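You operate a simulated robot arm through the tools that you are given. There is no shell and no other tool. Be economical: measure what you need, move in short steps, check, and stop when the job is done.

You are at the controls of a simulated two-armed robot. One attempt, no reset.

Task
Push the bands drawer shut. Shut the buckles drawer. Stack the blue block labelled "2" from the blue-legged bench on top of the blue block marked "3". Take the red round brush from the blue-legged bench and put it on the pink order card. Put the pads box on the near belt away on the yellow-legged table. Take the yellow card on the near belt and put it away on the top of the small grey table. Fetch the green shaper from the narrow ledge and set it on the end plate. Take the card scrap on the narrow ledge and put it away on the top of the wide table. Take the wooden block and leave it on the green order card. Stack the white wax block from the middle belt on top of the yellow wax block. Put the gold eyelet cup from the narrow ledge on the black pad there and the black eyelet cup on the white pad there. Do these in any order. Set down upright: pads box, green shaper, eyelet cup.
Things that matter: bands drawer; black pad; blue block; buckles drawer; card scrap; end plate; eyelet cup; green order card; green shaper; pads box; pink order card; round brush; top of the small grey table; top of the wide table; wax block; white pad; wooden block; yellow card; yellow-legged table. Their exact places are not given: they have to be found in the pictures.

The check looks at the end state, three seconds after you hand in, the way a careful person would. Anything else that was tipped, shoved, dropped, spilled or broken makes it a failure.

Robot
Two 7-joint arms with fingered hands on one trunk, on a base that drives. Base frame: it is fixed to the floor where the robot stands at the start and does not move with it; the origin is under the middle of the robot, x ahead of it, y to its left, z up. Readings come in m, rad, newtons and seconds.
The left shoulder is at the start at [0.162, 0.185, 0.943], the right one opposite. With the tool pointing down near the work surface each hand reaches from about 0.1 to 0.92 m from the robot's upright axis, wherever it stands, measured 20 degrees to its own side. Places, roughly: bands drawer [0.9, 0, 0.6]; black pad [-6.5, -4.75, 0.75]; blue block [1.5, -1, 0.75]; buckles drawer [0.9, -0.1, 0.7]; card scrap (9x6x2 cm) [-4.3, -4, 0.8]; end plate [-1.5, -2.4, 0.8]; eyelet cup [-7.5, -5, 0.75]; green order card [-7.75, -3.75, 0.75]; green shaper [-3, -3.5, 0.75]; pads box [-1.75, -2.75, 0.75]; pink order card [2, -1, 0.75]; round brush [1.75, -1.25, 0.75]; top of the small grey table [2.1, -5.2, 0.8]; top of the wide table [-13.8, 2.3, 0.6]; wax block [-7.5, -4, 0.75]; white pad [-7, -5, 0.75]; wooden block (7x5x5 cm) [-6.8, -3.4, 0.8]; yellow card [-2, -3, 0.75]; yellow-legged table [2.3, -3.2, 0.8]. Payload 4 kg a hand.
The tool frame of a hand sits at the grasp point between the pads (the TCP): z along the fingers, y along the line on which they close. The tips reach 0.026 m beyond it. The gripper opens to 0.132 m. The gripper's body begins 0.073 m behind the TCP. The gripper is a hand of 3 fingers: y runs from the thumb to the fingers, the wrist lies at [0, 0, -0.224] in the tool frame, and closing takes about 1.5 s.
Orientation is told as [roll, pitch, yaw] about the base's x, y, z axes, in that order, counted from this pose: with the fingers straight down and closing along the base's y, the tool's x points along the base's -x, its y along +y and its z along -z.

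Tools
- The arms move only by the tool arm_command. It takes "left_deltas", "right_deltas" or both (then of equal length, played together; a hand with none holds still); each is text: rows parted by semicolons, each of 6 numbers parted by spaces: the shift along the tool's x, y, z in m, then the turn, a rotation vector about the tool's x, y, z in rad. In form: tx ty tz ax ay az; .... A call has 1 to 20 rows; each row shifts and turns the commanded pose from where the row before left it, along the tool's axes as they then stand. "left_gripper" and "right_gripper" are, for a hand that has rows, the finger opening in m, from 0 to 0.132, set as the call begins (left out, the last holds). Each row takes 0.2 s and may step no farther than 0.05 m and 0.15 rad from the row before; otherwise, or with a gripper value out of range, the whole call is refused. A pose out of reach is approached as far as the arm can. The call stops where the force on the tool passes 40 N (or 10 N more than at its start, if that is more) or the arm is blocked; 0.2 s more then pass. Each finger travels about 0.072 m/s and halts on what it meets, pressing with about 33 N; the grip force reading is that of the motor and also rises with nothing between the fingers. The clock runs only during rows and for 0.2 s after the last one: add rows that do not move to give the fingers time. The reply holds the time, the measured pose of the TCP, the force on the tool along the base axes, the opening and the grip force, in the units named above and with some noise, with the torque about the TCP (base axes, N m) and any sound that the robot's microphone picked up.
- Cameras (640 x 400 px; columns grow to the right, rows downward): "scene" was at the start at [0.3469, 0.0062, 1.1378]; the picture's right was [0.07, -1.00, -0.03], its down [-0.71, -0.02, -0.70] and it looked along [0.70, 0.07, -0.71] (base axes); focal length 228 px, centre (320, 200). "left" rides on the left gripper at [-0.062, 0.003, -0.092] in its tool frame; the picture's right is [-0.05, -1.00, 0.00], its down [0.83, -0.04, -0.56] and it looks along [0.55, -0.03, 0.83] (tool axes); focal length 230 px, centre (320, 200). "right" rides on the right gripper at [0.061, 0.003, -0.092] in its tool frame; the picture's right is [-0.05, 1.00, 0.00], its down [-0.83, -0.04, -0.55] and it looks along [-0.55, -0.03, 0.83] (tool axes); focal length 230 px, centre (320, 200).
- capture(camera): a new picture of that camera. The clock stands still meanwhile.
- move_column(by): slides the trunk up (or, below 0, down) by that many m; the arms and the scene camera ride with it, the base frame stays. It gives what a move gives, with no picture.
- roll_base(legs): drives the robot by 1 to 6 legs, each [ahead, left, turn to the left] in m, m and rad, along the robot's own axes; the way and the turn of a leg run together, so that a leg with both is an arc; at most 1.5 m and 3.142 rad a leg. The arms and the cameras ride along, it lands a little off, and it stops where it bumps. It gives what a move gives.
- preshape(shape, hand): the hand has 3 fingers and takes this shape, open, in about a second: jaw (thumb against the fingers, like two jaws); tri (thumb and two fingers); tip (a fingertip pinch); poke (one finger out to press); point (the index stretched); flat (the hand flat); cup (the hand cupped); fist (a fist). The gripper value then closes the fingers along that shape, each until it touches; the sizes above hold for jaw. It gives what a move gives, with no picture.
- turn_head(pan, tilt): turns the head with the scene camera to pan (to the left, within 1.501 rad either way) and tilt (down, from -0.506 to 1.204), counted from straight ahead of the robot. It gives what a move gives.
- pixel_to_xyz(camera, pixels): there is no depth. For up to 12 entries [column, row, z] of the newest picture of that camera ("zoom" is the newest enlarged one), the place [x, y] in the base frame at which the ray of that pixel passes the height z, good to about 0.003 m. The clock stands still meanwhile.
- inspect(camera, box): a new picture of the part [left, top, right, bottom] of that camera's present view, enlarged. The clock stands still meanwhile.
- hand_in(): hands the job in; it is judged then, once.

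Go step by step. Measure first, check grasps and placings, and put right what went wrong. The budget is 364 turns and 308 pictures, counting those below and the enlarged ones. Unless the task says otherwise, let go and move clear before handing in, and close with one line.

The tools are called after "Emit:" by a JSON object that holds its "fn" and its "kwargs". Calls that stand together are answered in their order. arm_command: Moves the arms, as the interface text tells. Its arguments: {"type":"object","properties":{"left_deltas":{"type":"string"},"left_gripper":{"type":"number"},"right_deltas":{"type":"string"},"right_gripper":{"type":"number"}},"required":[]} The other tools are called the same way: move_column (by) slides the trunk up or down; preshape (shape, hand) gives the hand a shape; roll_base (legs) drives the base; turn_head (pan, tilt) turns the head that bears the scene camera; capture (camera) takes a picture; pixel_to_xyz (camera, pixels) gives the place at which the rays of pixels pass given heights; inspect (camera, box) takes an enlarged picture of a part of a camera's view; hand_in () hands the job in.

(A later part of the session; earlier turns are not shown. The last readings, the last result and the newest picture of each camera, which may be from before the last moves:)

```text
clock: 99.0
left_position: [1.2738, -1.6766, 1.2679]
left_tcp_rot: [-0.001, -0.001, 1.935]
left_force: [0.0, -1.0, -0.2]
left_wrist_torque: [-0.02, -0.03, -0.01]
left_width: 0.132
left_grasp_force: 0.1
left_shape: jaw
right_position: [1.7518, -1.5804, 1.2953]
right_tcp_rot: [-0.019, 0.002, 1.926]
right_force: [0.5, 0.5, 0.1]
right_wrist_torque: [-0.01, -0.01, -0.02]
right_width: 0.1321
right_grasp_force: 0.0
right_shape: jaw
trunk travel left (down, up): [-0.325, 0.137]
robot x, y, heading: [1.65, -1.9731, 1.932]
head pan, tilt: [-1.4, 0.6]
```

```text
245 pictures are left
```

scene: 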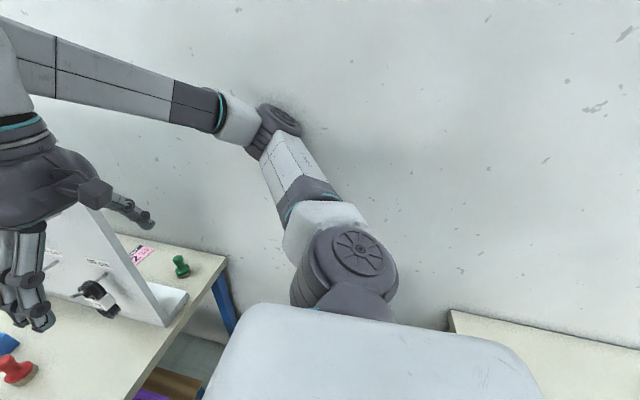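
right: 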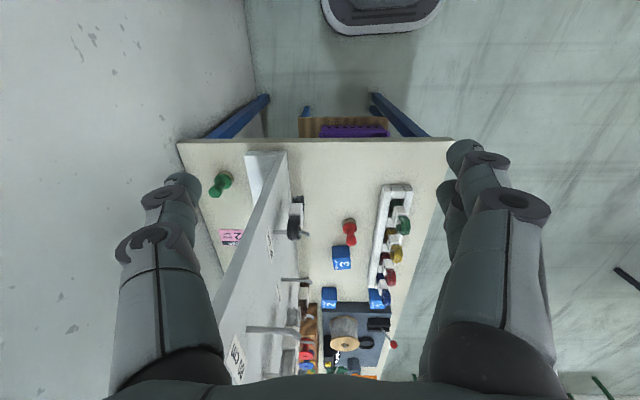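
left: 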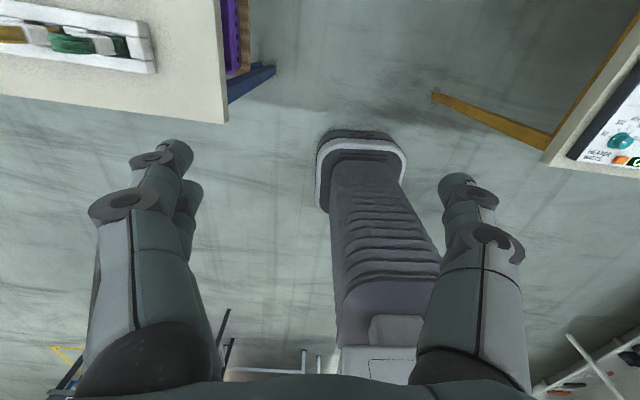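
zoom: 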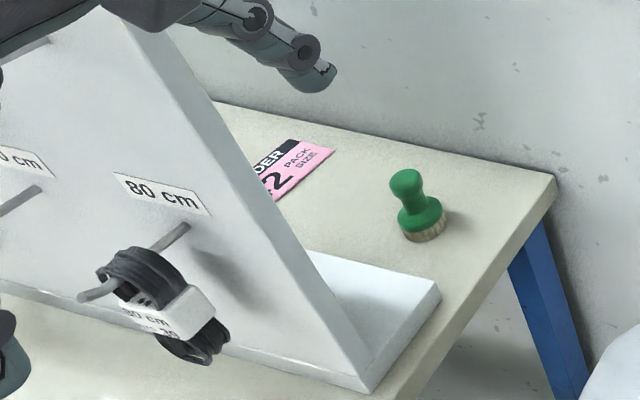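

Excellent overhead view including the pink card at (231,236). Enlarge and measure.

Emit:
{"fn": "inspect", "kwargs": {"camera": "right", "box": [170, 120, 450, 300]}}

Emit:
{"fn": "pixel_to_xyz", "kwargs": {"camera": "right", "pixels": [[349, 221, 0.78], [351, 243, 0.78], [231, 236, 0.78], [178, 143, 0.78], [452, 139, 0.78], [216, 193, 0.78], [340, 270, 0.78], [268, 152, 0.78]]}}

```text
2.22 times, centred on (310, 210) of right
```

zoom: 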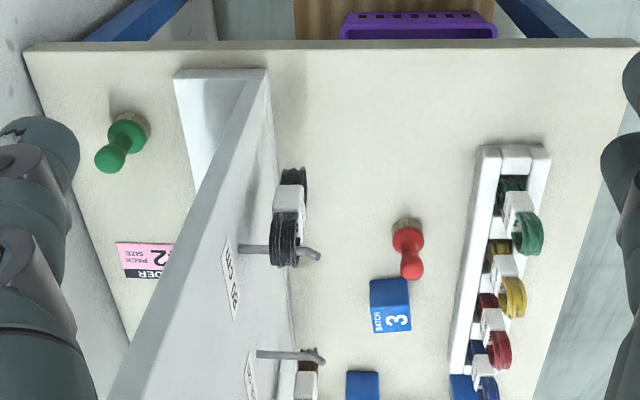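

```text
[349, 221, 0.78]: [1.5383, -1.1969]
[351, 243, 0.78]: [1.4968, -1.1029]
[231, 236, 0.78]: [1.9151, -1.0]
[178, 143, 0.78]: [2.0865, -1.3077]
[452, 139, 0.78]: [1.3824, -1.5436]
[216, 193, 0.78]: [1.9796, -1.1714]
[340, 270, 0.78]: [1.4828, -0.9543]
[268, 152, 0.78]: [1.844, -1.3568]
```

Views disagree slightly, so bench height isn't exactly 0.78. I'll query corner and brush at different heights.

Emit:
{"fn": "pixel_to_xyz", "kwargs": {"camera": "zoom", "pixels": [[408, 224, 0.74], [408, 224, 0.86], [640, 45, 0.74], [640, 45, 0.86], [25, 50, 0.74], [25, 50, 0.86], [145, 258, 0.74], [145, 258, 0.86], [412, 272, 0.86], [412, 272, 0.92]]}}

Emit:
{"fn": "turn_head", "kwargs": {"pan": -0.3, "tilt": 0.75}}

Emit:
{"fn": "inspect", "kwargs": {"camera": "scene", "box": [180, 20, 480, 210]}}

```text
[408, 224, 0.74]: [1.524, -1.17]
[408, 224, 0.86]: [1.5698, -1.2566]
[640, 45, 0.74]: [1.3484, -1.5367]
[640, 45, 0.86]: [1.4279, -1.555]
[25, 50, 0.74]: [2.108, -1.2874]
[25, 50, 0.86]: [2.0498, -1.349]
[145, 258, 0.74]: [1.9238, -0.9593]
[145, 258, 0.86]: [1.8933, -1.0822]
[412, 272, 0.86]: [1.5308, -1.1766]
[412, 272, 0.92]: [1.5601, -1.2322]
```

```text
clock: 100.4
left_position: [1.2747, -1.6762, 1.2686]
left_tcp_rot: [0.0, 0.0, 1.936]
left_force: [1.2, 0.6, 0.1]
left_wrist_torque: [0.01, -0.02, 0.03]
left_width: 0.132
left_grasp_force: 0.1
left_shape: jaw
right_position: [1.752, -1.5791, 1.2955]
right_tcp_rot: [-0.019, 0.002, 1.927]
right_force: [0.8, -0.1, -0.4]
right_wrist_torque: [-0.01, 0.03, -0.04]
right_width: 0.1321
right_grasp_force: 0.1
right_shape: jaw
trunk travel left (down, up): [-0.325, 0.137]
robot x, y, heading: [1.654, -1.9757, 1.933]
head pan, tilt: [-0.3, 0.75]
```

```text
2.11 times, centred on (330, 115) of scene
```

zoom: 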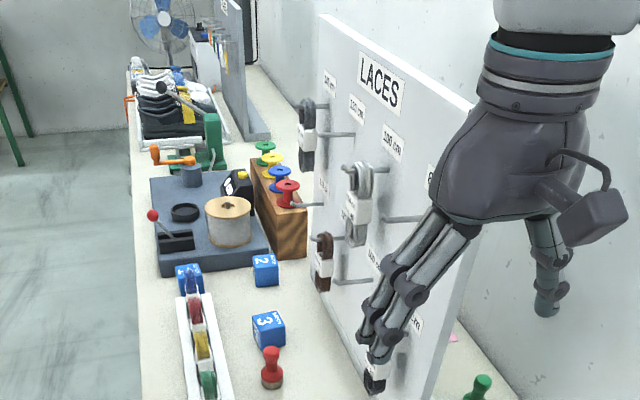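

Emit:
{"fn": "pixel_to_xyz", "kwargs": {"camera": "zoom", "pixels": [[271, 384, 0.78], [271, 384, 0.82], [271, 384, 0.86], [270, 352, 0.86], [270, 352, 0.92], [269, 346, 0.78], [269, 346, 0.84]]}}

```text
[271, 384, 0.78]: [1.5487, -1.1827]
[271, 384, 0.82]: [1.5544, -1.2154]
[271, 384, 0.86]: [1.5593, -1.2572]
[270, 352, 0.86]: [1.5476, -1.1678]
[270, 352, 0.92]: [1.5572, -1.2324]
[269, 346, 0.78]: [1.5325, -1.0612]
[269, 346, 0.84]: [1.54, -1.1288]
```

Triangulation: bench top z≈0.83, brush at (1.558,-1.231) with its knob top at z≈0.92; card around (1.89,-1.05). Move the right hand above the brush.

Emit:
{"fn": "arm_command", "kwargs": {"right_deltas": "-0.0394 0.0059 0 0 0 0;-0.0394 0.0059 0 0 0 0;-0.0394 0.0059 0 0 0 0;-0.0394 0.0059 0 0 0 0;-0.0394 0.0059 0 0 0 0;-0.0394 0.0059 0 0 0 0;-0.0394 0.0059 0 0 0 0;-0.0394 0.0059 0 0 0 0;-0.0394 0.0059 0 0 0 0;-0.0394 0.0059 0 0 0 0;0 0 0.04 0 0 0;0 0 0.04 0 0 0;0 0 0.04 0 0 0;0 0 0.04 0 0 0;0 0 0.04 0 0 0;0 0 0 0 0 0", "right_gripper": 0.08}}

Emit:
{"fn": "capture", "kwargs": {"camera": "right"}}

Emit:
{"fn": "capture", "kwargs": {"camera": "scene"}}

```text
clock: 104.0
left_position: [1.2612, -1.6951, 1.2681]
left_tcp_rot: [-0.013, -0.009, 1.944]
left_force: [0.5, -0.8, 0.2]
left_wrist_torque: [0.03, 0.03, -0.01]
left_width: 0.1319
left_grasp_force: 0.1
left_shape: jaw
right_position: [1.5468, -1.2719, 1.1028]
right_tcp_rot: [-0.028, -0.016, 1.963]
right_force: [-0.3, -0.7, -0.2]
right_wrist_torque: [-0.01, -0.01, 0.02]
right_width: 0.0803
right_grasp_force: 0.1
right_shape: jaw
right hand out of reach, approached as far as the arm can: row 10
trunk travel left (down, up): [-0.325, 0.137]
robot x, y, heading: [1.6462, -1.9776, 1.94]
head pan, tilt: [-0.3, 0.75]
stopped in row 16 (right hand): the arm was blocked; the commanded pose is now the measured one
```

```text
242 pictures are left
```

right: 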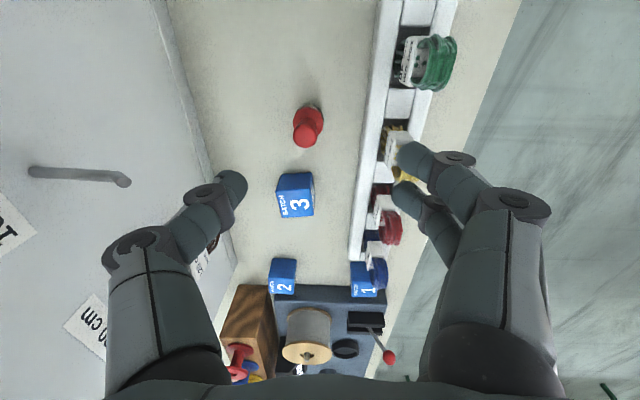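

```text
241 pictures are left
```

scene: 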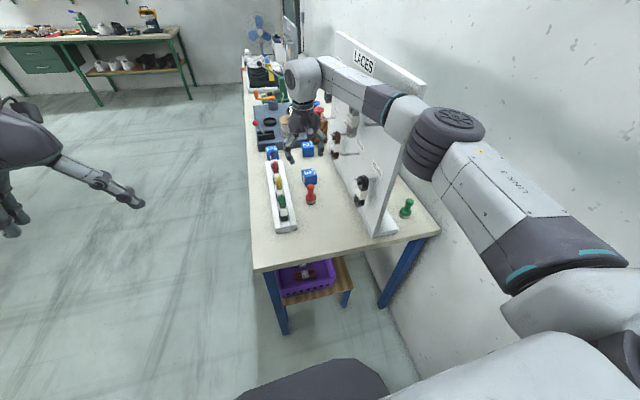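

The forearm met the top of the LACES board. I'll lift straight up and leave; the pick will be done from the bench's front instead.

Emit:
{"fn": "arm_command", "kwargs": {"right_deltas": "0 0 -0.04 0 0 0;0 0 -0.04 0 0 0;0 0 -0.04 0 0 0;0 0 -0.04 0 0 0;0 0 -0.03 0 0 0;0.04 0 0 0 0 0;0.04 0 0 0 0 0;0.04 0 0 0 0 0;0.04 0 0 0 0 0;0.04 0 0 0 0 0;0.04 0 0 0 0 0;0 0 0 0 0 0"}}

Emit:
{"fn": "capture", "kwargs": {"camera": "scene"}}

```text
clock: 106.6
left_position: [1.2702, -1.679, 1.2678]
left_tcp_rot: [0.0, 0.001, 1.94]
left_force: [-0.1, 0.3, 0.1]
left_wrist_torque: [-0.02, -0.03, 0.04]
left_width: 0.1317
left_grasp_force: 0.0
left_shape: jaw
right_position: [1.6519, -1.4793, 1.2804]
right_tcp_rot: [-0.02, -0.004, 1.941]
right_force: [1.5, -0.2, 1.3]
right_wrist_torque: [-0.02, -0.01, 0.02]
right_width: 0.0802
right_grasp_force: 0.1
right_shape: jaw
trunk travel left (down, up): [-0.325, 0.137]
robot x, y, heading: [1.6513, -1.977, 1.939]
head pan, tilt: [-0.3, 0.75]
```

```text
240 pictures are left
```

scene: 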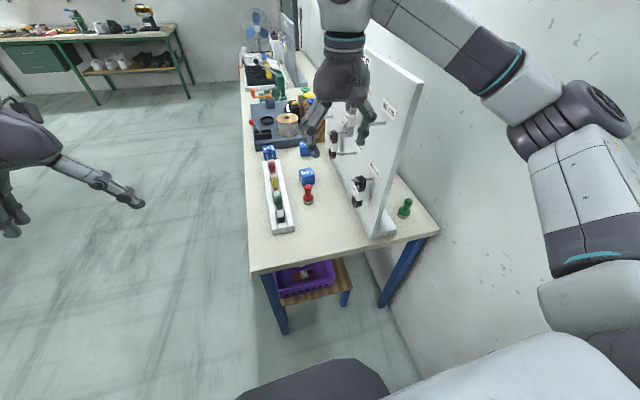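

The board still stands as before. Move left out of the gap, turn to face the bench and drive to the front pick position.

Emit:
{"fn": "roll_base", "kwargs": {"legs": [[0, 0.8, 0], [0, 0, -1.575], [0.1, 0.93, 0], [0.25, 0, 0]]}}

Emit:
{"fn": "turn_head", "kwargs": {"pan": 0, "tilt": 0.85}}

Emit:
{"fn": "capture", "kwargs": {"camera": "scene"}}

Emit:
{"fn": "capture", "kwargs": {"camera": "right"}}

```text
clock: 120.6
left_position: [1.1448, -0.8768, 1.2677]
left_tcp_rot: [-0.002, -0.002, 0.401]
left_force: [0.0, -0.2, 0.4]
left_wrist_torque: [-0.01, -0.05, 0.01]
left_width: 0.132
left_grasp_force: 0.0
left_shape: jaw
right_position: [1.3573, -1.2487, 1.2814]
right_tcp_rot: [-0.018, -0.006, 0.407]
right_force: [-0.7, 0.5, -0.6]
right_wrist_torque: [-0.02, 0.0, 0.0]
right_width: 0.0805
right_grasp_force: 0.1
right_shape: jaw
trunk travel left (down, up): [-0.325, 0.137]
robot x, y, heading: [0.8648, -1.2646, 0.397]
head pan, tilt: [-0.3, 0.75]
```

```text
clock: 121.4
left_position: [1.1469, -0.8749, 1.2681]
left_tcp_rot: [-0.003, -0.001, 0.402]
left_force: [0.0, 0.5, -0.1]
left_wrist_torque: [0.02, 0.04, -0.01]
left_width: 0.1319
left_grasp_force: 0.1
left_shape: jaw
right_position: [1.3584, -1.2488, 1.2798]
right_tcp_rot: [-0.02, -0.003, 0.406]
right_force: [0.8, 0.6, -0.7]
right_wrist_torque: [-0.03, 0.03, 0.01]
right_width: 0.0803
right_grasp_force: 0.0
right_shape: jaw
trunk travel left (down, up): [-0.325, 0.137]
robot x, y, heading: [0.8613, -1.2621, 0.397]
head pan, tilt: [0.0, 0.85]
```

```text
239 pictures are left
```

scene: 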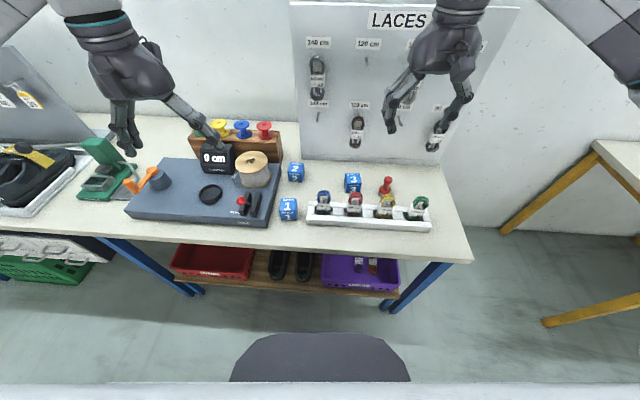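

```text
238 pictures are left
```

right: 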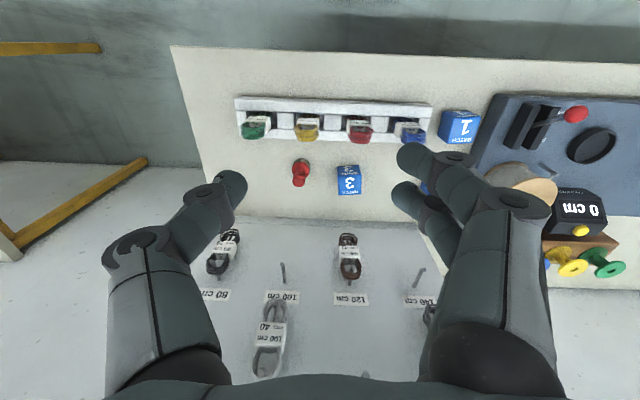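

Measure blocks 2 and 3 and brush from both views.

Emit:
{"fn": "inspect", "kwargs": {"camera": "scene", "box": [260, 130, 460, 250]}}

Emit:
{"fn": "inspect", "kwargs": {"camera": "right", "box": [220, 80, 500, 240]}}

```text
3.20 times, centred on (360, 190) of scene
```

zoom: 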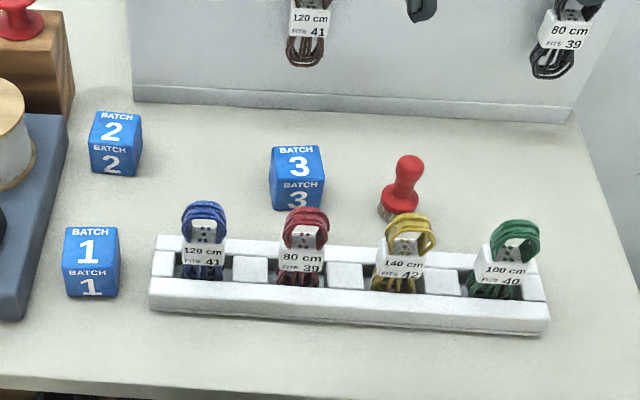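

```text
2.29 times, centred on (360, 160) of right
```

zoom: 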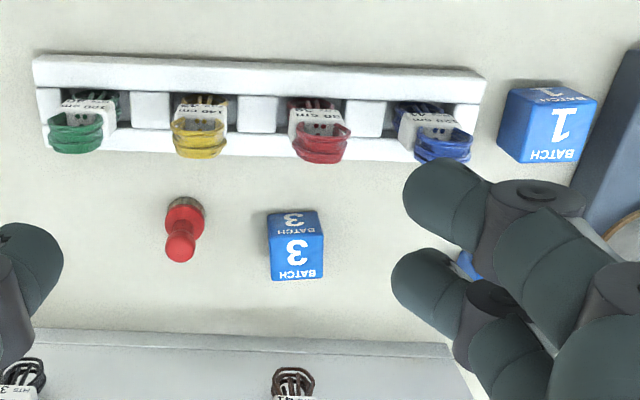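

Emit:
{"fn": "pixel_to_xyz", "kwargs": {"camera": "zoom", "pixels": [[297, 257, 0.87], [297, 257, 0.89], [294, 211, 0.82], [294, 211, 0.84], [185, 208, 0.82], [185, 208, 0.84], [180, 247, 0.9], [180, 247, 0.92]]}}

Emit:
{"fn": "pixel_to_xyz", "kwargs": {"camera": "scene", "pixels": [[353.4, 178.4, 0.87], [353.4, 178.4, 0.89], [295.3, 168.4, 0.87], [295.3, 168.4, 0.89], [353.75, 192.5, 0.82], [353.75, 192.5, 0.84], [295.3, 182.2, 0.82], [295.3, 182.2, 0.84], [387.5, 177.5, 0.9], [387.5, 177.5, 0.92], [385.6, 194, 0.82], [385.6, 194, 0.84]]}}

```text
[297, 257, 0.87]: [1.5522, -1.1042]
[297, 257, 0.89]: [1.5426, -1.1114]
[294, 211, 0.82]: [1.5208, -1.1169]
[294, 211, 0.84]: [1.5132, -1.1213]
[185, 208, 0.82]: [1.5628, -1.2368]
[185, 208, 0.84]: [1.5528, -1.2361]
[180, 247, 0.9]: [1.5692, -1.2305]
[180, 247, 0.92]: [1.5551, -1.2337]
```

```text
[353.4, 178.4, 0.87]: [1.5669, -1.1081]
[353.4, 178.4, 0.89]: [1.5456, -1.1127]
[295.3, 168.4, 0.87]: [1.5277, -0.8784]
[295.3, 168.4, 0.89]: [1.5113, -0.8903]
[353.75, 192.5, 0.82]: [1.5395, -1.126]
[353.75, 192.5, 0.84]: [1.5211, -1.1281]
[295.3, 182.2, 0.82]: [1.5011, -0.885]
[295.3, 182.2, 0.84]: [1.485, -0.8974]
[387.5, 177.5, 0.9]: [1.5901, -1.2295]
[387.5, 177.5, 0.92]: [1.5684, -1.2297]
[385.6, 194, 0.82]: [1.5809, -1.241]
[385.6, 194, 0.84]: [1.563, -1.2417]
```

Bench top ≈0.84, block tops ≈0.89: block 3 at (1.543,-1.112), block 2 at (1.511,-0.890), brush at (1.557,-1.236). Move the right hand over block 2.

Emit:
{"fn": "arm_command", "kwargs": {"right_deltas": "-0.031 0.0302 0 0 0 0;-0.031 0.0302 0 0 0 0;-0.031 0.0302 0 0 0 0;-0.031 0.0302 0 0 0 0;-0.031 0.0302 0 0 0 0;-0.031 0.0302 0 0 0 0;-0.031 0.0302 0 0 0 0;-0.031 0.0302 0 0 0 0;-0.031 0.0302 0 0 0 0;0 0 0.04 0.019 0 0;0 0 0.04 0 0 0;0 0 0.04 0 0 0;0 0 0.04 0 0 0;0 0 0.04 0 0 0;0 0 0 0 0 0", "right_gripper": 0.085}}

Emit:
{"fn": "capture", "kwargs": {"camera": "right"}}

Emit:
{"fn": "capture", "kwargs": {"camera": "scene"}}

```text
clock: 124.6
left_position: [1.146, -0.8769, 1.2667]
left_tcp_rot: [-0.001, 0.001, 0.4]
left_force: [-0.4, 0.0, 0.1]
left_wrist_torque: [0.02, -0.03, 0.0]
left_width: 0.1319
left_grasp_force: 0.0
left_shape: jaw
right_position: [1.4556, -0.9919, 1.0666]
right_tcp_rot: [-0.039, -0.005, 0.403]
right_force: [0.8, -0.4, 0.2]
right_wrist_torque: [-0.05, 0.02, 0.01]
right_width: 0.0845
right_grasp_force: 0.1
right_shape: jaw
right hand out of reach, approached as far as the arm can: row 7, 8, 9
trunk travel left (down, up): [-0.325, 0.137]
robot x, y, heading: [0.8638, -1.2658, 0.399]
head pan, tilt: [0.0, 0.85]
```

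```text
235 pictures are left
```

right: 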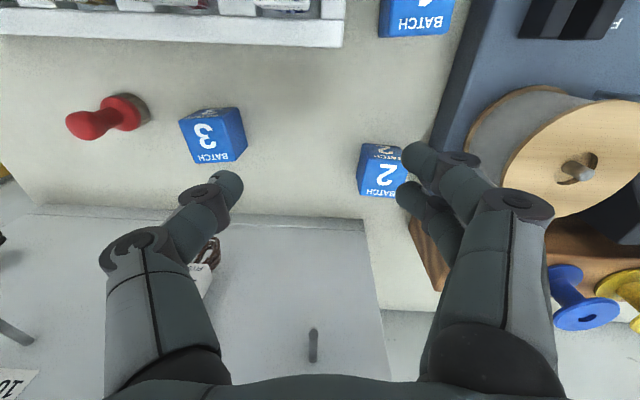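

```text
234 pictures are left
```

scene: 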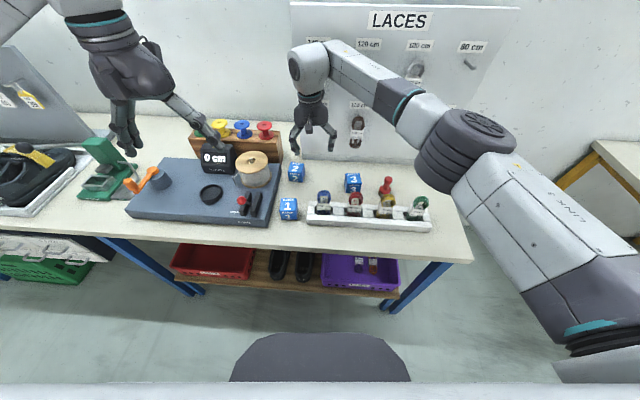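

The reach to the left is limited; I'll lift slightly, shift the base left and ahead, and re-measure.

Emit:
{"fn": "arm_command", "kwargs": {"right_deltas": "0 -0.04 -0.03 0.019 0 0;0 -0.037 -0.03 0.019 0 0;0 0 -0.03 0 0 0"}}

Emit:
{"fn": "roll_base", "kwargs": {"legs": [[0.06, 0.15, 0]]}}

Emit:
{"fn": "capture", "kwargs": {"camera": "right"}}

```text
clock: 125.4
left_position: [1.1454, -0.8744, 1.2673]
left_tcp_rot: [-0.004, 0.001, 0.4]
left_force: [-0.2, -0.1, 0.4]
left_wrist_torque: [0.01, -0.01, 0.0]
left_width: 0.1321
left_grasp_force: 0.0
left_shape: jaw
right_position: [1.4844, -1.0566, 1.1603]
right_tcp_rot: [-0.076, -0.002, 0.405]
right_force: [1.7, 0.8, 0.2]
right_wrist_torque: [-0.02, -0.01, -0.01]
right_width: 0.0848
right_grasp_force: 0.0
right_shape: jaw
trunk travel left (down, up): [-0.325, 0.137]
robot x, y, heading: [0.8623, -1.2652, 0.404]
head pan, tilt: [0.0, 0.85]
```

```text
clock: 126.8
left_position: [1.1436, -0.7179, 1.2693]
left_tcp_rot: [0.0, -0.001, 0.401]
left_force: [0.3, -0.4, 0.5]
left_wrist_torque: [0.03, 0.02, 0.01]
left_width: 0.1318
left_grasp_force: 0.0
left_shape: jaw
right_position: [1.4833, -0.8996, 1.1608]
right_tcp_rot: [-0.073, -0.006, 0.403]
right_force: [-0.5, 0.4, -0.4]
right_wrist_torque: [0.0, 0.01, -0.03]
right_width: 0.0848
right_grasp_force: 0.0
right_shape: jaw
trunk travel left (down, up): [-0.325, 0.137]
robot x, y, heading: [0.862, -1.1045, 0.402]
head pan, tilt: [0.0, 0.85]
```

```text
233 pictures are left
```

right: 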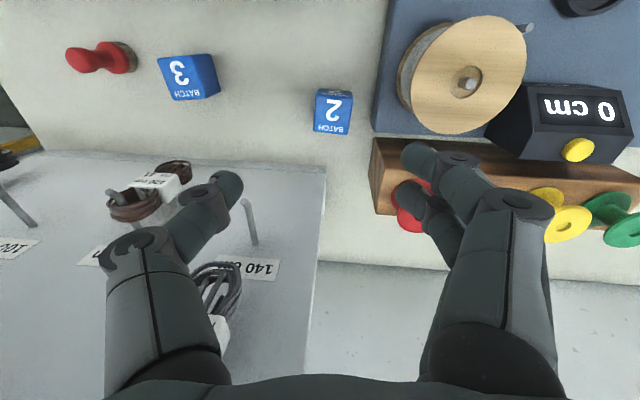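

Emit:
{"fn": "pixel_to_xyz", "kwargs": {"camera": "right", "pixels": [[333, 118, 0.89], [333, 91, 0.84], [316, 92, 0.84], [352, 92, 0.84], [190, 82, 0.89]]}}

Emit:
{"fn": "inspect", "kwargs": {"camera": "right", "box": [260, 40, 420, 140]}}

```text
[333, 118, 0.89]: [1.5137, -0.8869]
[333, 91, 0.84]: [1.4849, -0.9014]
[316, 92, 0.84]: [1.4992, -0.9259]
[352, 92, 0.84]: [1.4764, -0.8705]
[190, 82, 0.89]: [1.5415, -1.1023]
```

```text
4.00 times, centred on (340, 90) of right
```

zoom: 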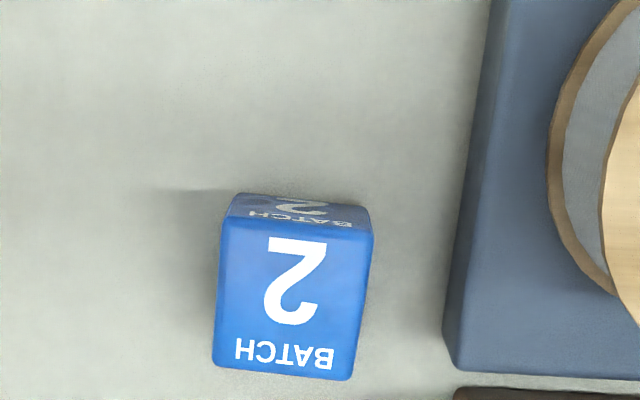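

Emit:
{"fn": "pixel_to_xyz", "kwargs": {"camera": "zoom", "pixels": [[220, 216, 0.89], [372, 234, 0.89], [213, 366, 0.89], [350, 380, 0.89]]}}

```text
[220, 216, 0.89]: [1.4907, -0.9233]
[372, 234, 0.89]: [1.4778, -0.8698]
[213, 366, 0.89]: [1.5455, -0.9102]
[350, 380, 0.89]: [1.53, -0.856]
```

Block 2 yaw is ≈0.26, centre (1.511,-0.890). Align the hand and descend partway.

Emit:
{"fn": "arm_command", "kwargs": {"right_deltas": "-0.0296 -0.002 0 -0.073 0 0;0 0 0 0 0 0.14;0 0 0.04 0 0 0;0 0 0.04 0 0 0;0 0 0.04 0 0 0;0 0 0.04 0 0 0;0 0 0 0 0 0"}}

Emit:
{"fn": "capture", "kwargs": {"camera": "right"}}

Emit:
{"fn": "inspect", "kwargs": {"camera": "scene", "box": [240, 60, 460, 210]}}

```text
clock: 128.4
left_position: [1.1444, -0.7115, 1.2643]
left_tcp_rot: [-0.005, 0.003, 0.401]
left_force: [-0.2, 1.4, -0.3]
left_wrist_torque: [-0.02, -0.03, -0.03]
left_width: 0.1317
left_grasp_force: 0.1
left_shape: jaw
right_position: [1.5122, -0.8886, 0.9899]
right_tcp_rot: [-0.01, 0.005, 0.263]
right_force: [0.4, 0.2, -0.2]
right_wrist_torque: [0.0, 0.02, -0.03]
right_width: 0.0846
right_grasp_force: 0.0
right_shape: jaw
trunk travel left (down, up): [-0.325, 0.137]
robot x, y, heading: [0.8599, -1.1058, 0.399]
head pan, tilt: [0.0, 0.85]
```

```text
231 pictures are left
```

right: 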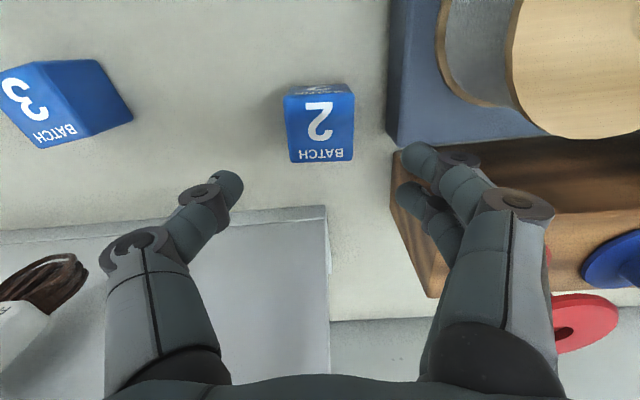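

```text
2.67 times, centred on (350, 135) of scene
```

zoom: 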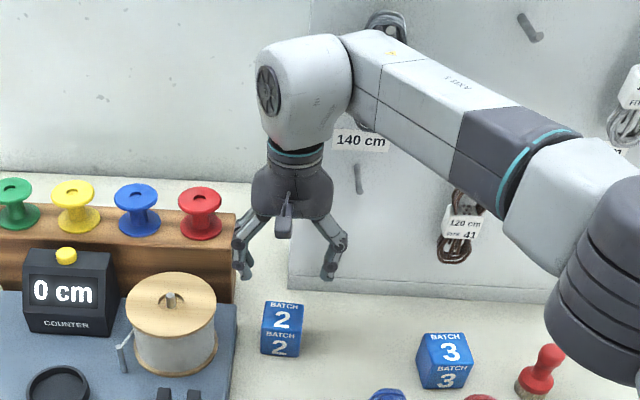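

Check the clearance to the wooden rack for the left fingers.

Emit:
{"fn": "pixel_to_xyz", "kwargs": {"camera": "right", "pixels": [[393, 150, 0.84], [393, 150, 0.93], [432, 297, 0.93], [390, 205, 0.84], [352, 120, 0.89], [318, 118, 0.89]]}}

```text
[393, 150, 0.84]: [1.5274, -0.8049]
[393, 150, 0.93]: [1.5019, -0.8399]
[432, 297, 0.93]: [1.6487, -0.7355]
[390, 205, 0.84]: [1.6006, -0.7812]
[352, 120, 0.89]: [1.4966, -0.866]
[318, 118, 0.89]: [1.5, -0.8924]
```

The rack is ~7.8 cm from the block centre, fine. Descend to z≈0.877 and close.

Emit:
{"fn": "arm_command", "kwargs": {"right_deltas": "0 0 0.04 0 0 0;0 0 0.04 0 0 0;0 0 0.033 0 0 0;0 0 0 0 0 0"}}

Emit:
{"fn": "arm_command", "kwargs": {"right_deltas": "0 0 0 0 0 0;0 0 0 0 0 0;0 0 0 0 0 0;0 0 0 0 0 0;0 0 0 0 0 0;0 0 0 0 0 0;0 0 0 0 0 0", "right_gripper": 0.03}}

Emit:
{"fn": "capture", "kwargs": {"camera": "right"}}

```text
clock: 129.4
left_position: [1.1444, -0.7156, 1.2689]
left_tcp_rot: [-0.001, 0.001, 0.401]
left_force: [-0.3, 0.9, 0.3]
left_wrist_torque: [0.02, -0.01, 0.0]
left_width: 0.1319
left_grasp_force: 0.1
left_shape: jaw
right_position: [1.5137, -0.891, 0.8871]
right_tcp_rot: [-0.002, -0.006, 0.263]
right_force: [1.7, -4.2, 1.5]
right_wrist_torque: [0.13, 0.02, 0.02]
right_width: 0.0833
right_grasp_force: 0.1
right_shape: jaw
trunk travel left (down, up): [-0.325, 0.137]
robot x, y, heading: [0.8623, -1.1046, 0.397]
head pan, tilt: [0.0, 0.85]
```

```text
clock: 131.0
left_position: [1.1438, -0.7141, 1.268]
left_tcp_rot: [-0.001, 0.0, 0.4]
left_force: [-1.0, -0.3, -0.1]
left_wrist_torque: [-0.01, -0.01, 0.01]
left_width: 0.1319
left_grasp_force: 0.0
left_shape: jaw
right_position: [1.5138, -0.89, 0.8871]
right_tcp_rot: [-0.002, -0.004, 0.264]
right_force: [-0.6, 0.7, -0.1]
right_wrist_torque: [0.0, 0.0, 0.01]
right_width: 0.0492
right_grasp_force: 33.3
right_shape: jaw
trunk travel left (down, up): [-0.325, 0.137]
robot x, y, heading: [0.864, -1.1044, 0.392]
head pan, tilt: [0.0, 0.85]
```

```text
229 pictures are left
```

right: 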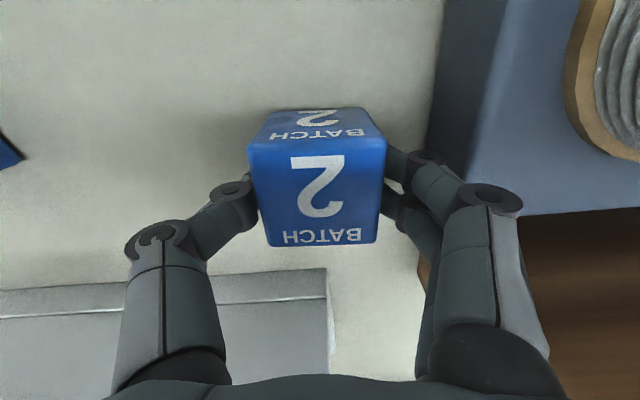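

Block 2 is gripped (0.049 m). Lift 0.15 and carry over block 3.

Emit:
{"fn": "arm_command", "kwargs": {"right_deltas": "0 0 -0.04 0 0 0;0 0 -0.04 0 0 0;0 0 -0.04 0 0 0;0 0 -0.03 0 0 0;0.0041 -0.0317 0 0 0 0;0.0041 -0.0317 0 0 0 0;0.0041 -0.0317 0 0 0 0;0.0041 -0.0317 0 0 0 0;0.0041 -0.0317 0 0 0 0;0.0041 -0.0317 0 0 0 0;0.0041 -0.0317 0 0 0 0;0 0 0 0 0 0"}}

Emit:
{"fn": "capture", "kwargs": {"camera": "right"}}

Emit:
{"fn": "inspect", "kwargs": {"camera": "scene", "box": [260, 60, 480, 210]}}

```text
clock: 133.6
left_position: [1.1426, -0.7123, 1.2671]
left_tcp_rot: [-0.003, 0.0, 0.402]
left_force: [-0.8, -0.1, -0.5]
left_wrist_torque: [-0.02, 0.01, -0.03]
left_width: 0.1321
left_grasp_force: 0.0
left_shape: jaw
right_position: [1.5411, -1.1087, 1.0384]
right_tcp_rot: [-0.004, -0.005, 0.262]
right_force: [-0.9, 0.2, -2.0]
right_wrist_torque: [0.02, 0.01, 0.0]
right_width: 0.0489
right_grasp_force: 33.0
right_shape: jaw
trunk travel left (down, up): [-0.325, 0.137]
robot x, y, heading: [0.8598, -1.1015, 0.403]
head pan, tilt: [0.0, 0.85]
```

```text
228 pictures are left
```

right: 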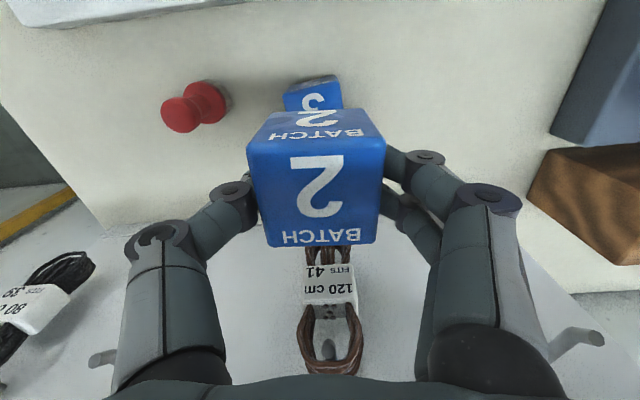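

```text
2.67 times, centred on (370, 135) of scene
```

zoom: 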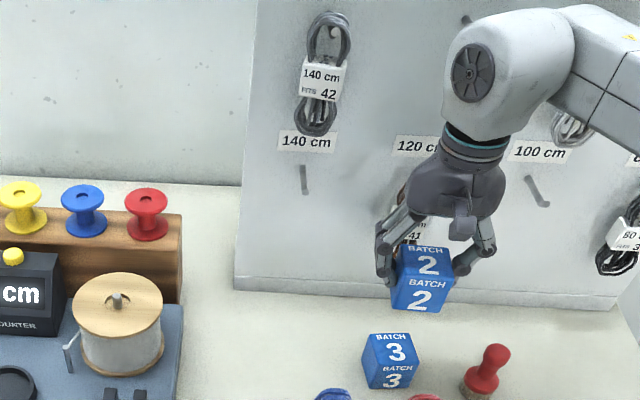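

Emit:
{"fn": "pixel_to_xyz", "kwargs": {"camera": "zoom", "pixels": [[388, 348, 0.89], [363, 342, 0.89], [416, 337, 0.89], [368, 368, 0.89], [419, 364, 0.89]]}}

Emit:
{"fn": "inspect", "kwargs": {"camera": "right", "box": [250, 50, 410, 150]}}

```text
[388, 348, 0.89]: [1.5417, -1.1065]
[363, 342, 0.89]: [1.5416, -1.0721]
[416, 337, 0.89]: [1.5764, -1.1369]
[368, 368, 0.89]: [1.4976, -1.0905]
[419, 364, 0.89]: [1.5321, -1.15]
```

```text
4.00 times, centred on (330, 100) of right
```

zoom: 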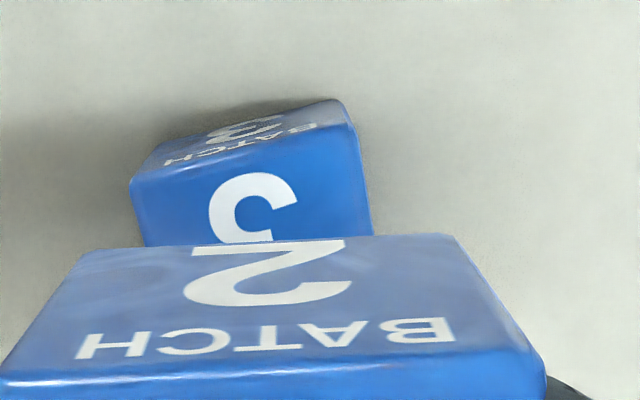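

Block 3: centre ≈(1.540,-1.112), yaw ≈0.5. Align and lower until contact.

Emit:
{"fn": "arm_command", "kwargs": {"right_deltas": "0 0 0 0 0 -0.12;0.001 -0.003 0 0 0 -0.12;0 0 0.03 0 0 0;0 0 0.03 0 0 0;0 0 0.02 0 0 0;0 0 0 0 0 0"}}

Emit:
{"fn": "inspect", "kwargs": {"camera": "scene", "box": [260, 60, 480, 210]}}

Emit:
{"fn": "capture", "kwargs": {"camera": "right"}}

```text
clock: 135.0
left_position: [1.1443, -0.7156, 1.2676]
left_tcp_rot: [-0.001, 0.002, 0.401]
left_force: [0.2, 0.7, 0.8]
left_wrist_torque: [0.0, 0.02, -0.04]
left_width: 0.1319
left_grasp_force: 0.0
left_shape: jaw
right_position: [1.5428, -1.1132, 0.9566]
right_tcp_rot: [-0.006, -0.003, 0.504]
right_force: [-0.4, 0.0, -1.6]
right_wrist_torque: [0.01, 0.02, -0.03]
right_width: 0.0488
right_grasp_force: 32.9
right_shape: jaw
trunk travel left (down, up): [-0.325, 0.137]
robot x, y, heading: [0.8591, -1.1014, 0.4]
head pan, tilt: [0.0, 0.85]
```

```text
2.67 times, centred on (370, 135) of scene
```

zoom: 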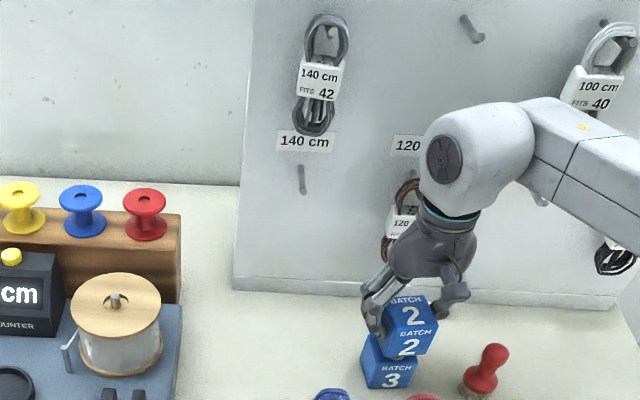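

```text
224 pictures are left
```

right: 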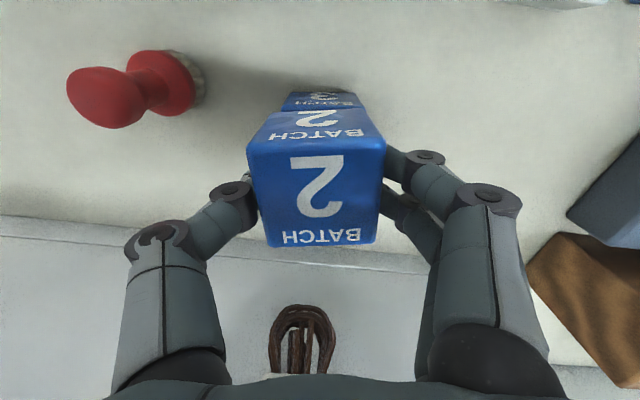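

Alignment looks good. Lower in small steps until contact.

Emit:
{"fn": "arm_command", "kwargs": {"right_deltas": "0 0 0.005 0 0 0;0 0 0.004 0 0 0;0 0 0.003 0 0 0;0 0 0.003 0 0 0;0 0 0 0 0 0"}}

Emit:
{"fn": "inspect", "kwargs": {"camera": "scene", "box": [320, 130, 460, 220]}}

```text
clock: 136.2
left_position: [1.144, -0.7141, 1.2681]
left_tcp_rot: [-0.001, 0.001, 0.402]
left_force: [0.3, 1.0, 0.5]
left_wrist_torque: [0.03, 0.0, 0.03]
left_width: 0.1321
left_grasp_force: 0.1
left_shape: jaw
right_position: [1.541, -1.1124, 0.9438]
right_tcp_rot: [-0.003, -0.002, 0.504]
right_force: [-0.2, -0.3, 0.4]
right_wrist_torque: [0.02, -0.01, -0.01]
right_width: 0.0488
right_grasp_force: 32.8
right_shape: jaw
trunk travel left (down, up): [-0.325, 0.137]
robot x, y, heading: [0.8603, -1.1022, 0.395]
head pan, tilt: [0.0, 0.85]
```

```text
4.44 times, centred on (390, 175) of scene
```

zoom: 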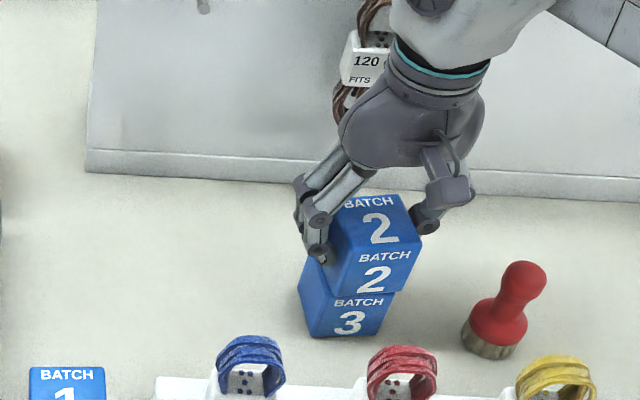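

Stack is aligned and the weight reading has vanished. Press a hair lower to confirm and release.

Emit:
{"fn": "arm_command", "kwargs": {"right_deltas": "0 0 0.002 0 0 0;0 0 0 0 0 0"}}

Emit:
{"fn": "arm_command", "kwargs": {"right_deltas": "0 0 0 0 0 0;0 0 0 0 0 0;0 0 0 0 0 0;0 0 0 0 0 0", "right_gripper": 0.08}}

Emit:
{"fn": "arm_command", "kwargs": {"right_deltas": "0 0 -0.03 0 0 0;0 0 -0.04 0 0 0;0 0 -0.04 0 0 0;0 0 -0.04 0 0 0;0 0 0 0 0 0"}}

Emit:
{"fn": "inspect", "kwargs": {"camera": "scene", "box": [320, 100, 480, 220]}}

```text
clock: 136.8
left_position: [1.1433, -0.7152, 1.2682]
left_tcp_rot: [-0.001, -0.001, 0.402]
left_force: [-0.1, -0.1, 0.2]
left_wrist_torque: [0.02, 0.02, 0.02]
left_width: 0.1317
left_grasp_force: 0.0
left_shape: jaw
right_position: [1.5412, -1.1126, 0.9415]
right_tcp_rot: [-0.002, -0.007, 0.504]
right_force: [-0.3, 0.1, 9.1]
right_wrist_torque: [-0.03, -0.01, -0.01]
right_width: 0.0491
right_grasp_force: 33.1
right_shape: jaw
trunk travel left (down, up): [-0.325, 0.137]
robot x, y, heading: [0.8631, -1.1006, 0.397]
head pan, tilt: [0.0, 0.85]
```

```text
clock: 137.8
left_position: [1.1447, -0.7144, 1.2684]
left_tcp_rot: [-0.001, -0.001, 0.4]
left_force: [-0.3, -0.1, 0.1]
left_wrist_torque: [0.01, 0.01, -0.02]
left_width: 0.1322
left_grasp_force: 0.1
left_shape: jaw
right_position: [1.5436, -1.1138, 0.9398]
right_tcp_rot: [-0.003, -0.002, 0.505]
right_force: [0.1, -0.1, 0.0]
right_wrist_torque: [0.0, 0.01, -0.01]
right_width: 0.0798
right_grasp_force: 0.0
right_shape: jaw
trunk travel left (down, up): [-0.325, 0.137]
robot x, y, heading: [0.8606, -1.1024, 0.399]
head pan, tilt: [0.0, 0.85]
```

```text
clock: 139.0
left_position: [1.1447, -0.7147, 1.2681]
left_tcp_rot: [-0.002, 0.0, 0.399]
left_force: [-0.3, 0.5, -0.3]
left_wrist_torque: [-0.04, 0.01, -0.01]
left_width: 0.132
left_grasp_force: 0.0
left_shape: jaw
right_position: [1.5415, -1.1126, 1.0914]
right_tcp_rot: [-0.005, -0.003, 0.505]
right_force: [-0.4, -0.5, -0.5]
right_wrist_torque: [0.02, -0.01, -0.01]
right_width: 0.0795
right_grasp_force: 0.1
right_shape: jaw
trunk travel left (down, up): [-0.325, 0.137]
robot x, y, heading: [0.8609, -1.0979, 0.392]
head pan, tilt: [0.0, 0.85]
```

```text
3.33 times, centred on (400, 160) of scene
```

zoom: 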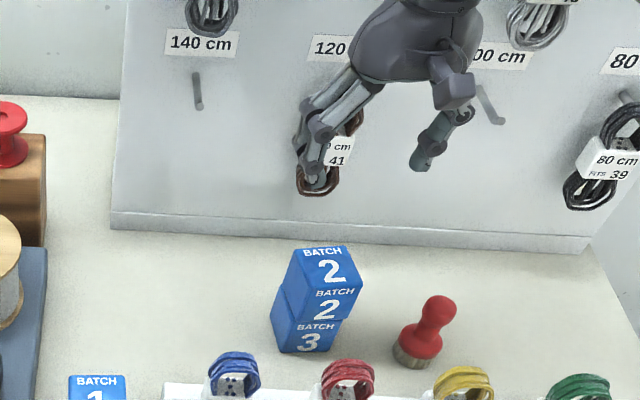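

Block 2 sits on block 3. Now go over the brush.

Emit:
{"fn": "arm_command", "kwargs": {"right_deltas": "0.0114 -0.0289 0 0 0 0;0.0114 -0.0289 0 0 0 0;0.0114 -0.0289 0 0 0 0;0.0114 -0.0289 0 0 0 0;0 0 0.04 0 0 0;0 0 0.04 0 0 0;0 0 0 0 0 0"}}

Emit:
{"fn": "capture", "kwargs": {"camera": "right"}}

Emit:
{"fn": "inspect", "kwargs": {"camera": "scene", "box": [320, 100, 480, 220]}}

```text
clock: 140.6
left_position: [1.1427, -0.716, 1.2682]
left_tcp_rot: [-0.002, -0.003, 0.401]
left_force: [-0.6, -0.4, 0.8]
left_wrist_torque: [-0.02, -0.02, -0.03]
left_width: 0.1319
left_grasp_force: 0.1
left_shape: jaw
right_position: [1.5576, -1.2358, 1.0116]
right_tcp_rot: [-0.005, -0.005, 0.505]
right_force: [0.0, -0.5, -1.3]
right_wrist_torque: [-0.02, -0.02, 0.02]
right_width: 0.0796
right_grasp_force: 0.0
right_shape: jaw
trunk travel left (down, up): [-0.325, 0.137]
robot x, y, heading: [0.8599, -1.1066, 0.396]
head pan, tilt: [0.0, 0.85]
```

```text
221 pictures are left
```

right: 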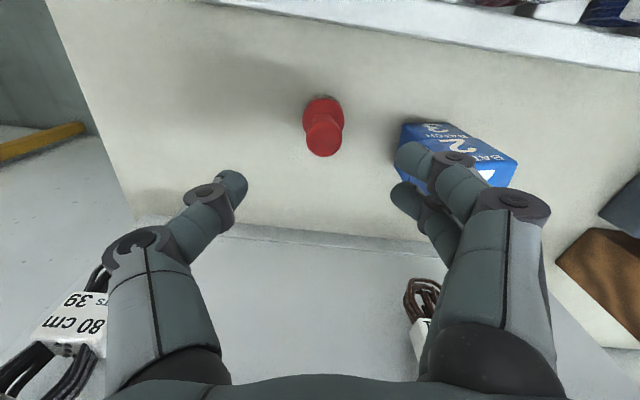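

```text
3.33 times, centred on (400, 160) of scene
```

zoom: 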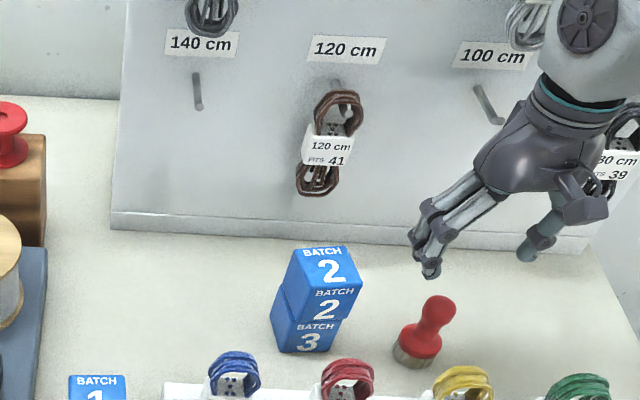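

Knob is centred below the hand. Narrow the opening to 0.062, descend to z≈0.905, and grip.

Emit:
{"fn": "arm_command", "kwargs": {"right_deltas": "0 0 0 0 0 0;0 0 0.035 0 0 0;0 0 0.035 0 0 0;0 0 0.035 0 0 0;0 0 0 0 0 0", "right_gripper": 0.062}}

Emit:
{"fn": "capture", "kwargs": {"camera": "right"}}

Emit:
{"fn": "inspect", "kwargs": {"camera": "scene", "box": [320, 100, 480, 220]}}

```text
clock: 141.8
left_position: [1.1423, -0.7153, 1.2675]
left_tcp_rot: [-0.001, 0.0, 0.401]
left_force: [0.3, -0.3, 0.5]
left_wrist_torque: [-0.01, 0.0, -0.03]
left_width: 0.1316
left_grasp_force: 0.1
left_shape: jaw
right_position: [1.5595, -1.238, 0.9084]
right_tcp_rot: [-0.003, -0.005, 0.505]
right_force: [0.2, 0.0, -0.4]
right_wrist_torque: [-0.02, -0.04, 0.01]
right_width: 0.0625
right_grasp_force: 0.1
right_shape: jaw
trunk travel left (down, up): [-0.325, 0.137]
robot x, y, heading: [0.8591, -1.1037, 0.396]
head pan, tilt: [0.0, 0.85]
```

```text
219 pictures are left
```

right: 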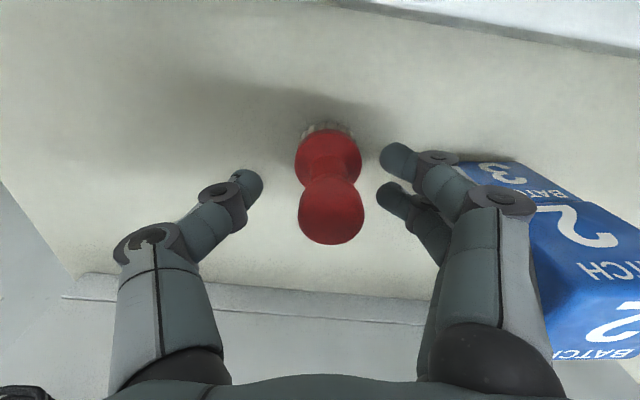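

```text
3.33 times, centred on (400, 160) of scene
```

zoom: 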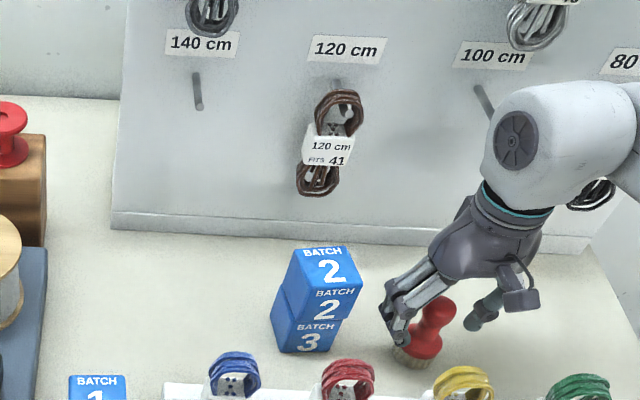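

Centred. Close on the knob and lift.

Emit:
{"fn": "arm_command", "kwargs": {"right_deltas": "0 0 0 0 0 0;0 0 0 0 0 0;0 0 0 0 0 0;0 0 0 0 0 0;0 0 0 0 0 0", "right_gripper": 0.01}}

Emit:
{"fn": "arm_command", "kwargs": {"right_deltas": "0 0 -0.04 0 0 0;0 0 -0.04 0 0 0;0 0 -0.04 0 0 0;0 0 -0.04 0 0 0;0 0 -0.04 0 0 0;0 0 0 0 0 0"}}

Emit:
{"fn": "capture", "kwargs": {"camera": "right"}}

```text
clock: 143.0
left_position: [1.1443, -0.714, 1.2673]
left_tcp_rot: [-0.003, 0.001, 0.402]
left_force: [-0.1, -0.1, -1.4]
left_wrist_torque: [0.0, 0.0, -0.02]
left_width: 0.1318
left_grasp_force: 0.0
left_shape: jaw
right_position: [1.56, -1.2368, 0.9073]
right_tcp_rot: [-0.004, -0.003, 0.505]
right_force: [-1.2, -0.5, -0.5]
right_wrist_torque: [-0.01, -0.02, 0.0]
right_width: 0.0135
right_grasp_force: 32.7
right_shape: jaw
trunk travel left (down, up): [-0.325, 0.137]
robot x, y, heading: [0.8599, -1.1037, 0.399]
head pan, tilt: [0.0, 0.85]
```

```text
clock: 144.4
left_position: [1.1444, -0.7151, 1.2677]
left_tcp_rot: [-0.001, 0.001, 0.4]
left_force: [0.3, -0.6, -0.3]
left_wrist_torque: [-0.01, 0.02, -0.01]
left_width: 0.1319
left_grasp_force: 0.1
left_shape: jaw
right_position: [1.5577, -1.2372, 1.1054]
right_tcp_rot: [-0.004, -0.004, 0.505]
right_force: [0.3, 0.8, -1.2]
right_wrist_torque: [-0.02, 0.01, -0.02]
right_width: 0.0135
right_grasp_force: 33.3
right_shape: jaw
trunk travel left (down, up): [-0.325, 0.137]
robot x, y, heading: [0.8559, -1.1026, 0.399]
head pan, tilt: [0.0, 0.85]
```

```text
217 pictures are left
```

right: 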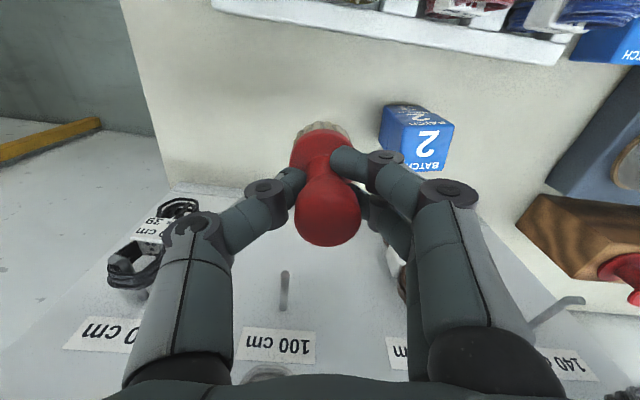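

Brush is held upright by its neck. Raise, retract, align yaw with the robot, and drive back toward the gap.

Emit:
{"fn": "arm_command", "kwargs": {"right_deltas": "0 0 -0.04 0 0 0.106;0 0 -0.04 0 0 0;0.025 0 -0.04 0 0 0;0.03 0 -0.035 0 0 0;0.04 0 -0.02 0 0 0;0 0 0 0 0 0"}}

Emit:
{"fn": "roll_base", "kwargs": {"legs": [[-0.35, 0, 0], [0, -1.1, 0], [0, 0, 1.53]]}}

Emit:
{"fn": "move_column", "kwargs": {"by": 0.13}}

Emit:
{"fn": "capture", "kwargs": {"camera": "right"}}

```text
clock: 145.8
left_position: [1.1444, -0.7155, 1.2675]
left_tcp_rot: [-0.002, -0.001, 0.402]
left_force: [0.1, -0.2, 0.4]
left_wrist_torque: [0.01, 0.04, 0.01]
left_width: 0.1319
left_grasp_force: 0.0
left_shape: jaw
right_position: [1.47, -1.272, 1.2801]
right_tcp_rot: [-0.004, -0.003, 0.397]
right_force: [-1.1, 0.0, -0.6]
right_wrist_torque: [0.0, 0.05, -0.02]
right_width: 0.0136
right_grasp_force: 33.0
right_shape: jaw
trunk travel left (down, up): [-0.325, 0.137]
robot x, y, heading: [0.8604, -1.1012, 0.395]
head pan, tilt: [0.0, 0.85]
```

```text
clock: 157.1
left_position: [0.586, -1.9583, 1.2671]
left_tcp_rot: [-0.001, 0.001, 1.934]
left_force: [0.4, -1.0, -0.2]
left_wrist_torque: [0.01, -0.01, 0.01]
left_width: 0.1319
left_grasp_force: 0.1
left_shape: jaw
right_position: [1.1583, -1.654, 1.2806]
right_tcp_rot: [-0.003, -0.003, 1.933]
right_force: [-0.4, 0.2, -0.1]
right_wrist_torque: [-0.03, -0.04, 0.04]
right_width: 0.0135
right_grasp_force: 33.3
right_shape: jaw
trunk travel left (down, up): [-0.325, 0.137]
robot x, y, heading: [0.958, -2.2574, 1.935]
head pan, tilt: [0.0, 0.85]
```

```text
clock: 158.6
left_position: [0.5854, -1.9584, 1.3986]
left_tcp_rot: [-0.002, 0.002, 1.934]
left_force: [0.6, 0.2, 0.0]
left_wrist_torque: [0.0, 0.0, -0.02]
left_width: 0.1315
left_grasp_force: 0.1
left_shape: jaw
right_position: [1.1577, -1.6541, 1.4113]
right_tcp_rot: [-0.003, -0.004, 1.93]
right_force: [-0.4, 0.4, -1.0]
right_wrist_torque: [0.0, 0.0, -0.02]
right_width: 0.0134
right_grasp_force: 33.4
right_shape: jaw
trunk travel left (down, up): [-0.455, 0.007]
robot x, y, heading: [0.964, -2.253, 1.931]
head pan, tilt: [0.0, 0.85]
```

```text
216 pictures are left
```

right: 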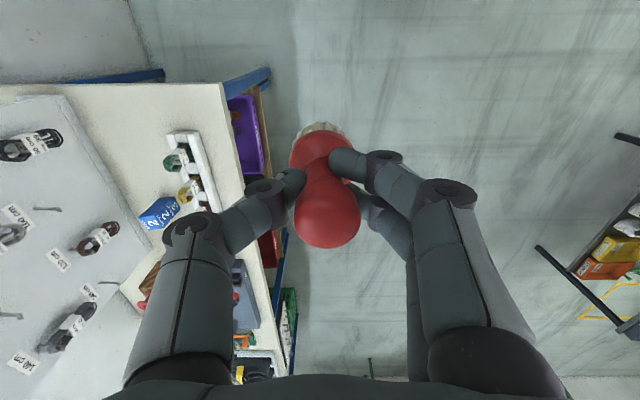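

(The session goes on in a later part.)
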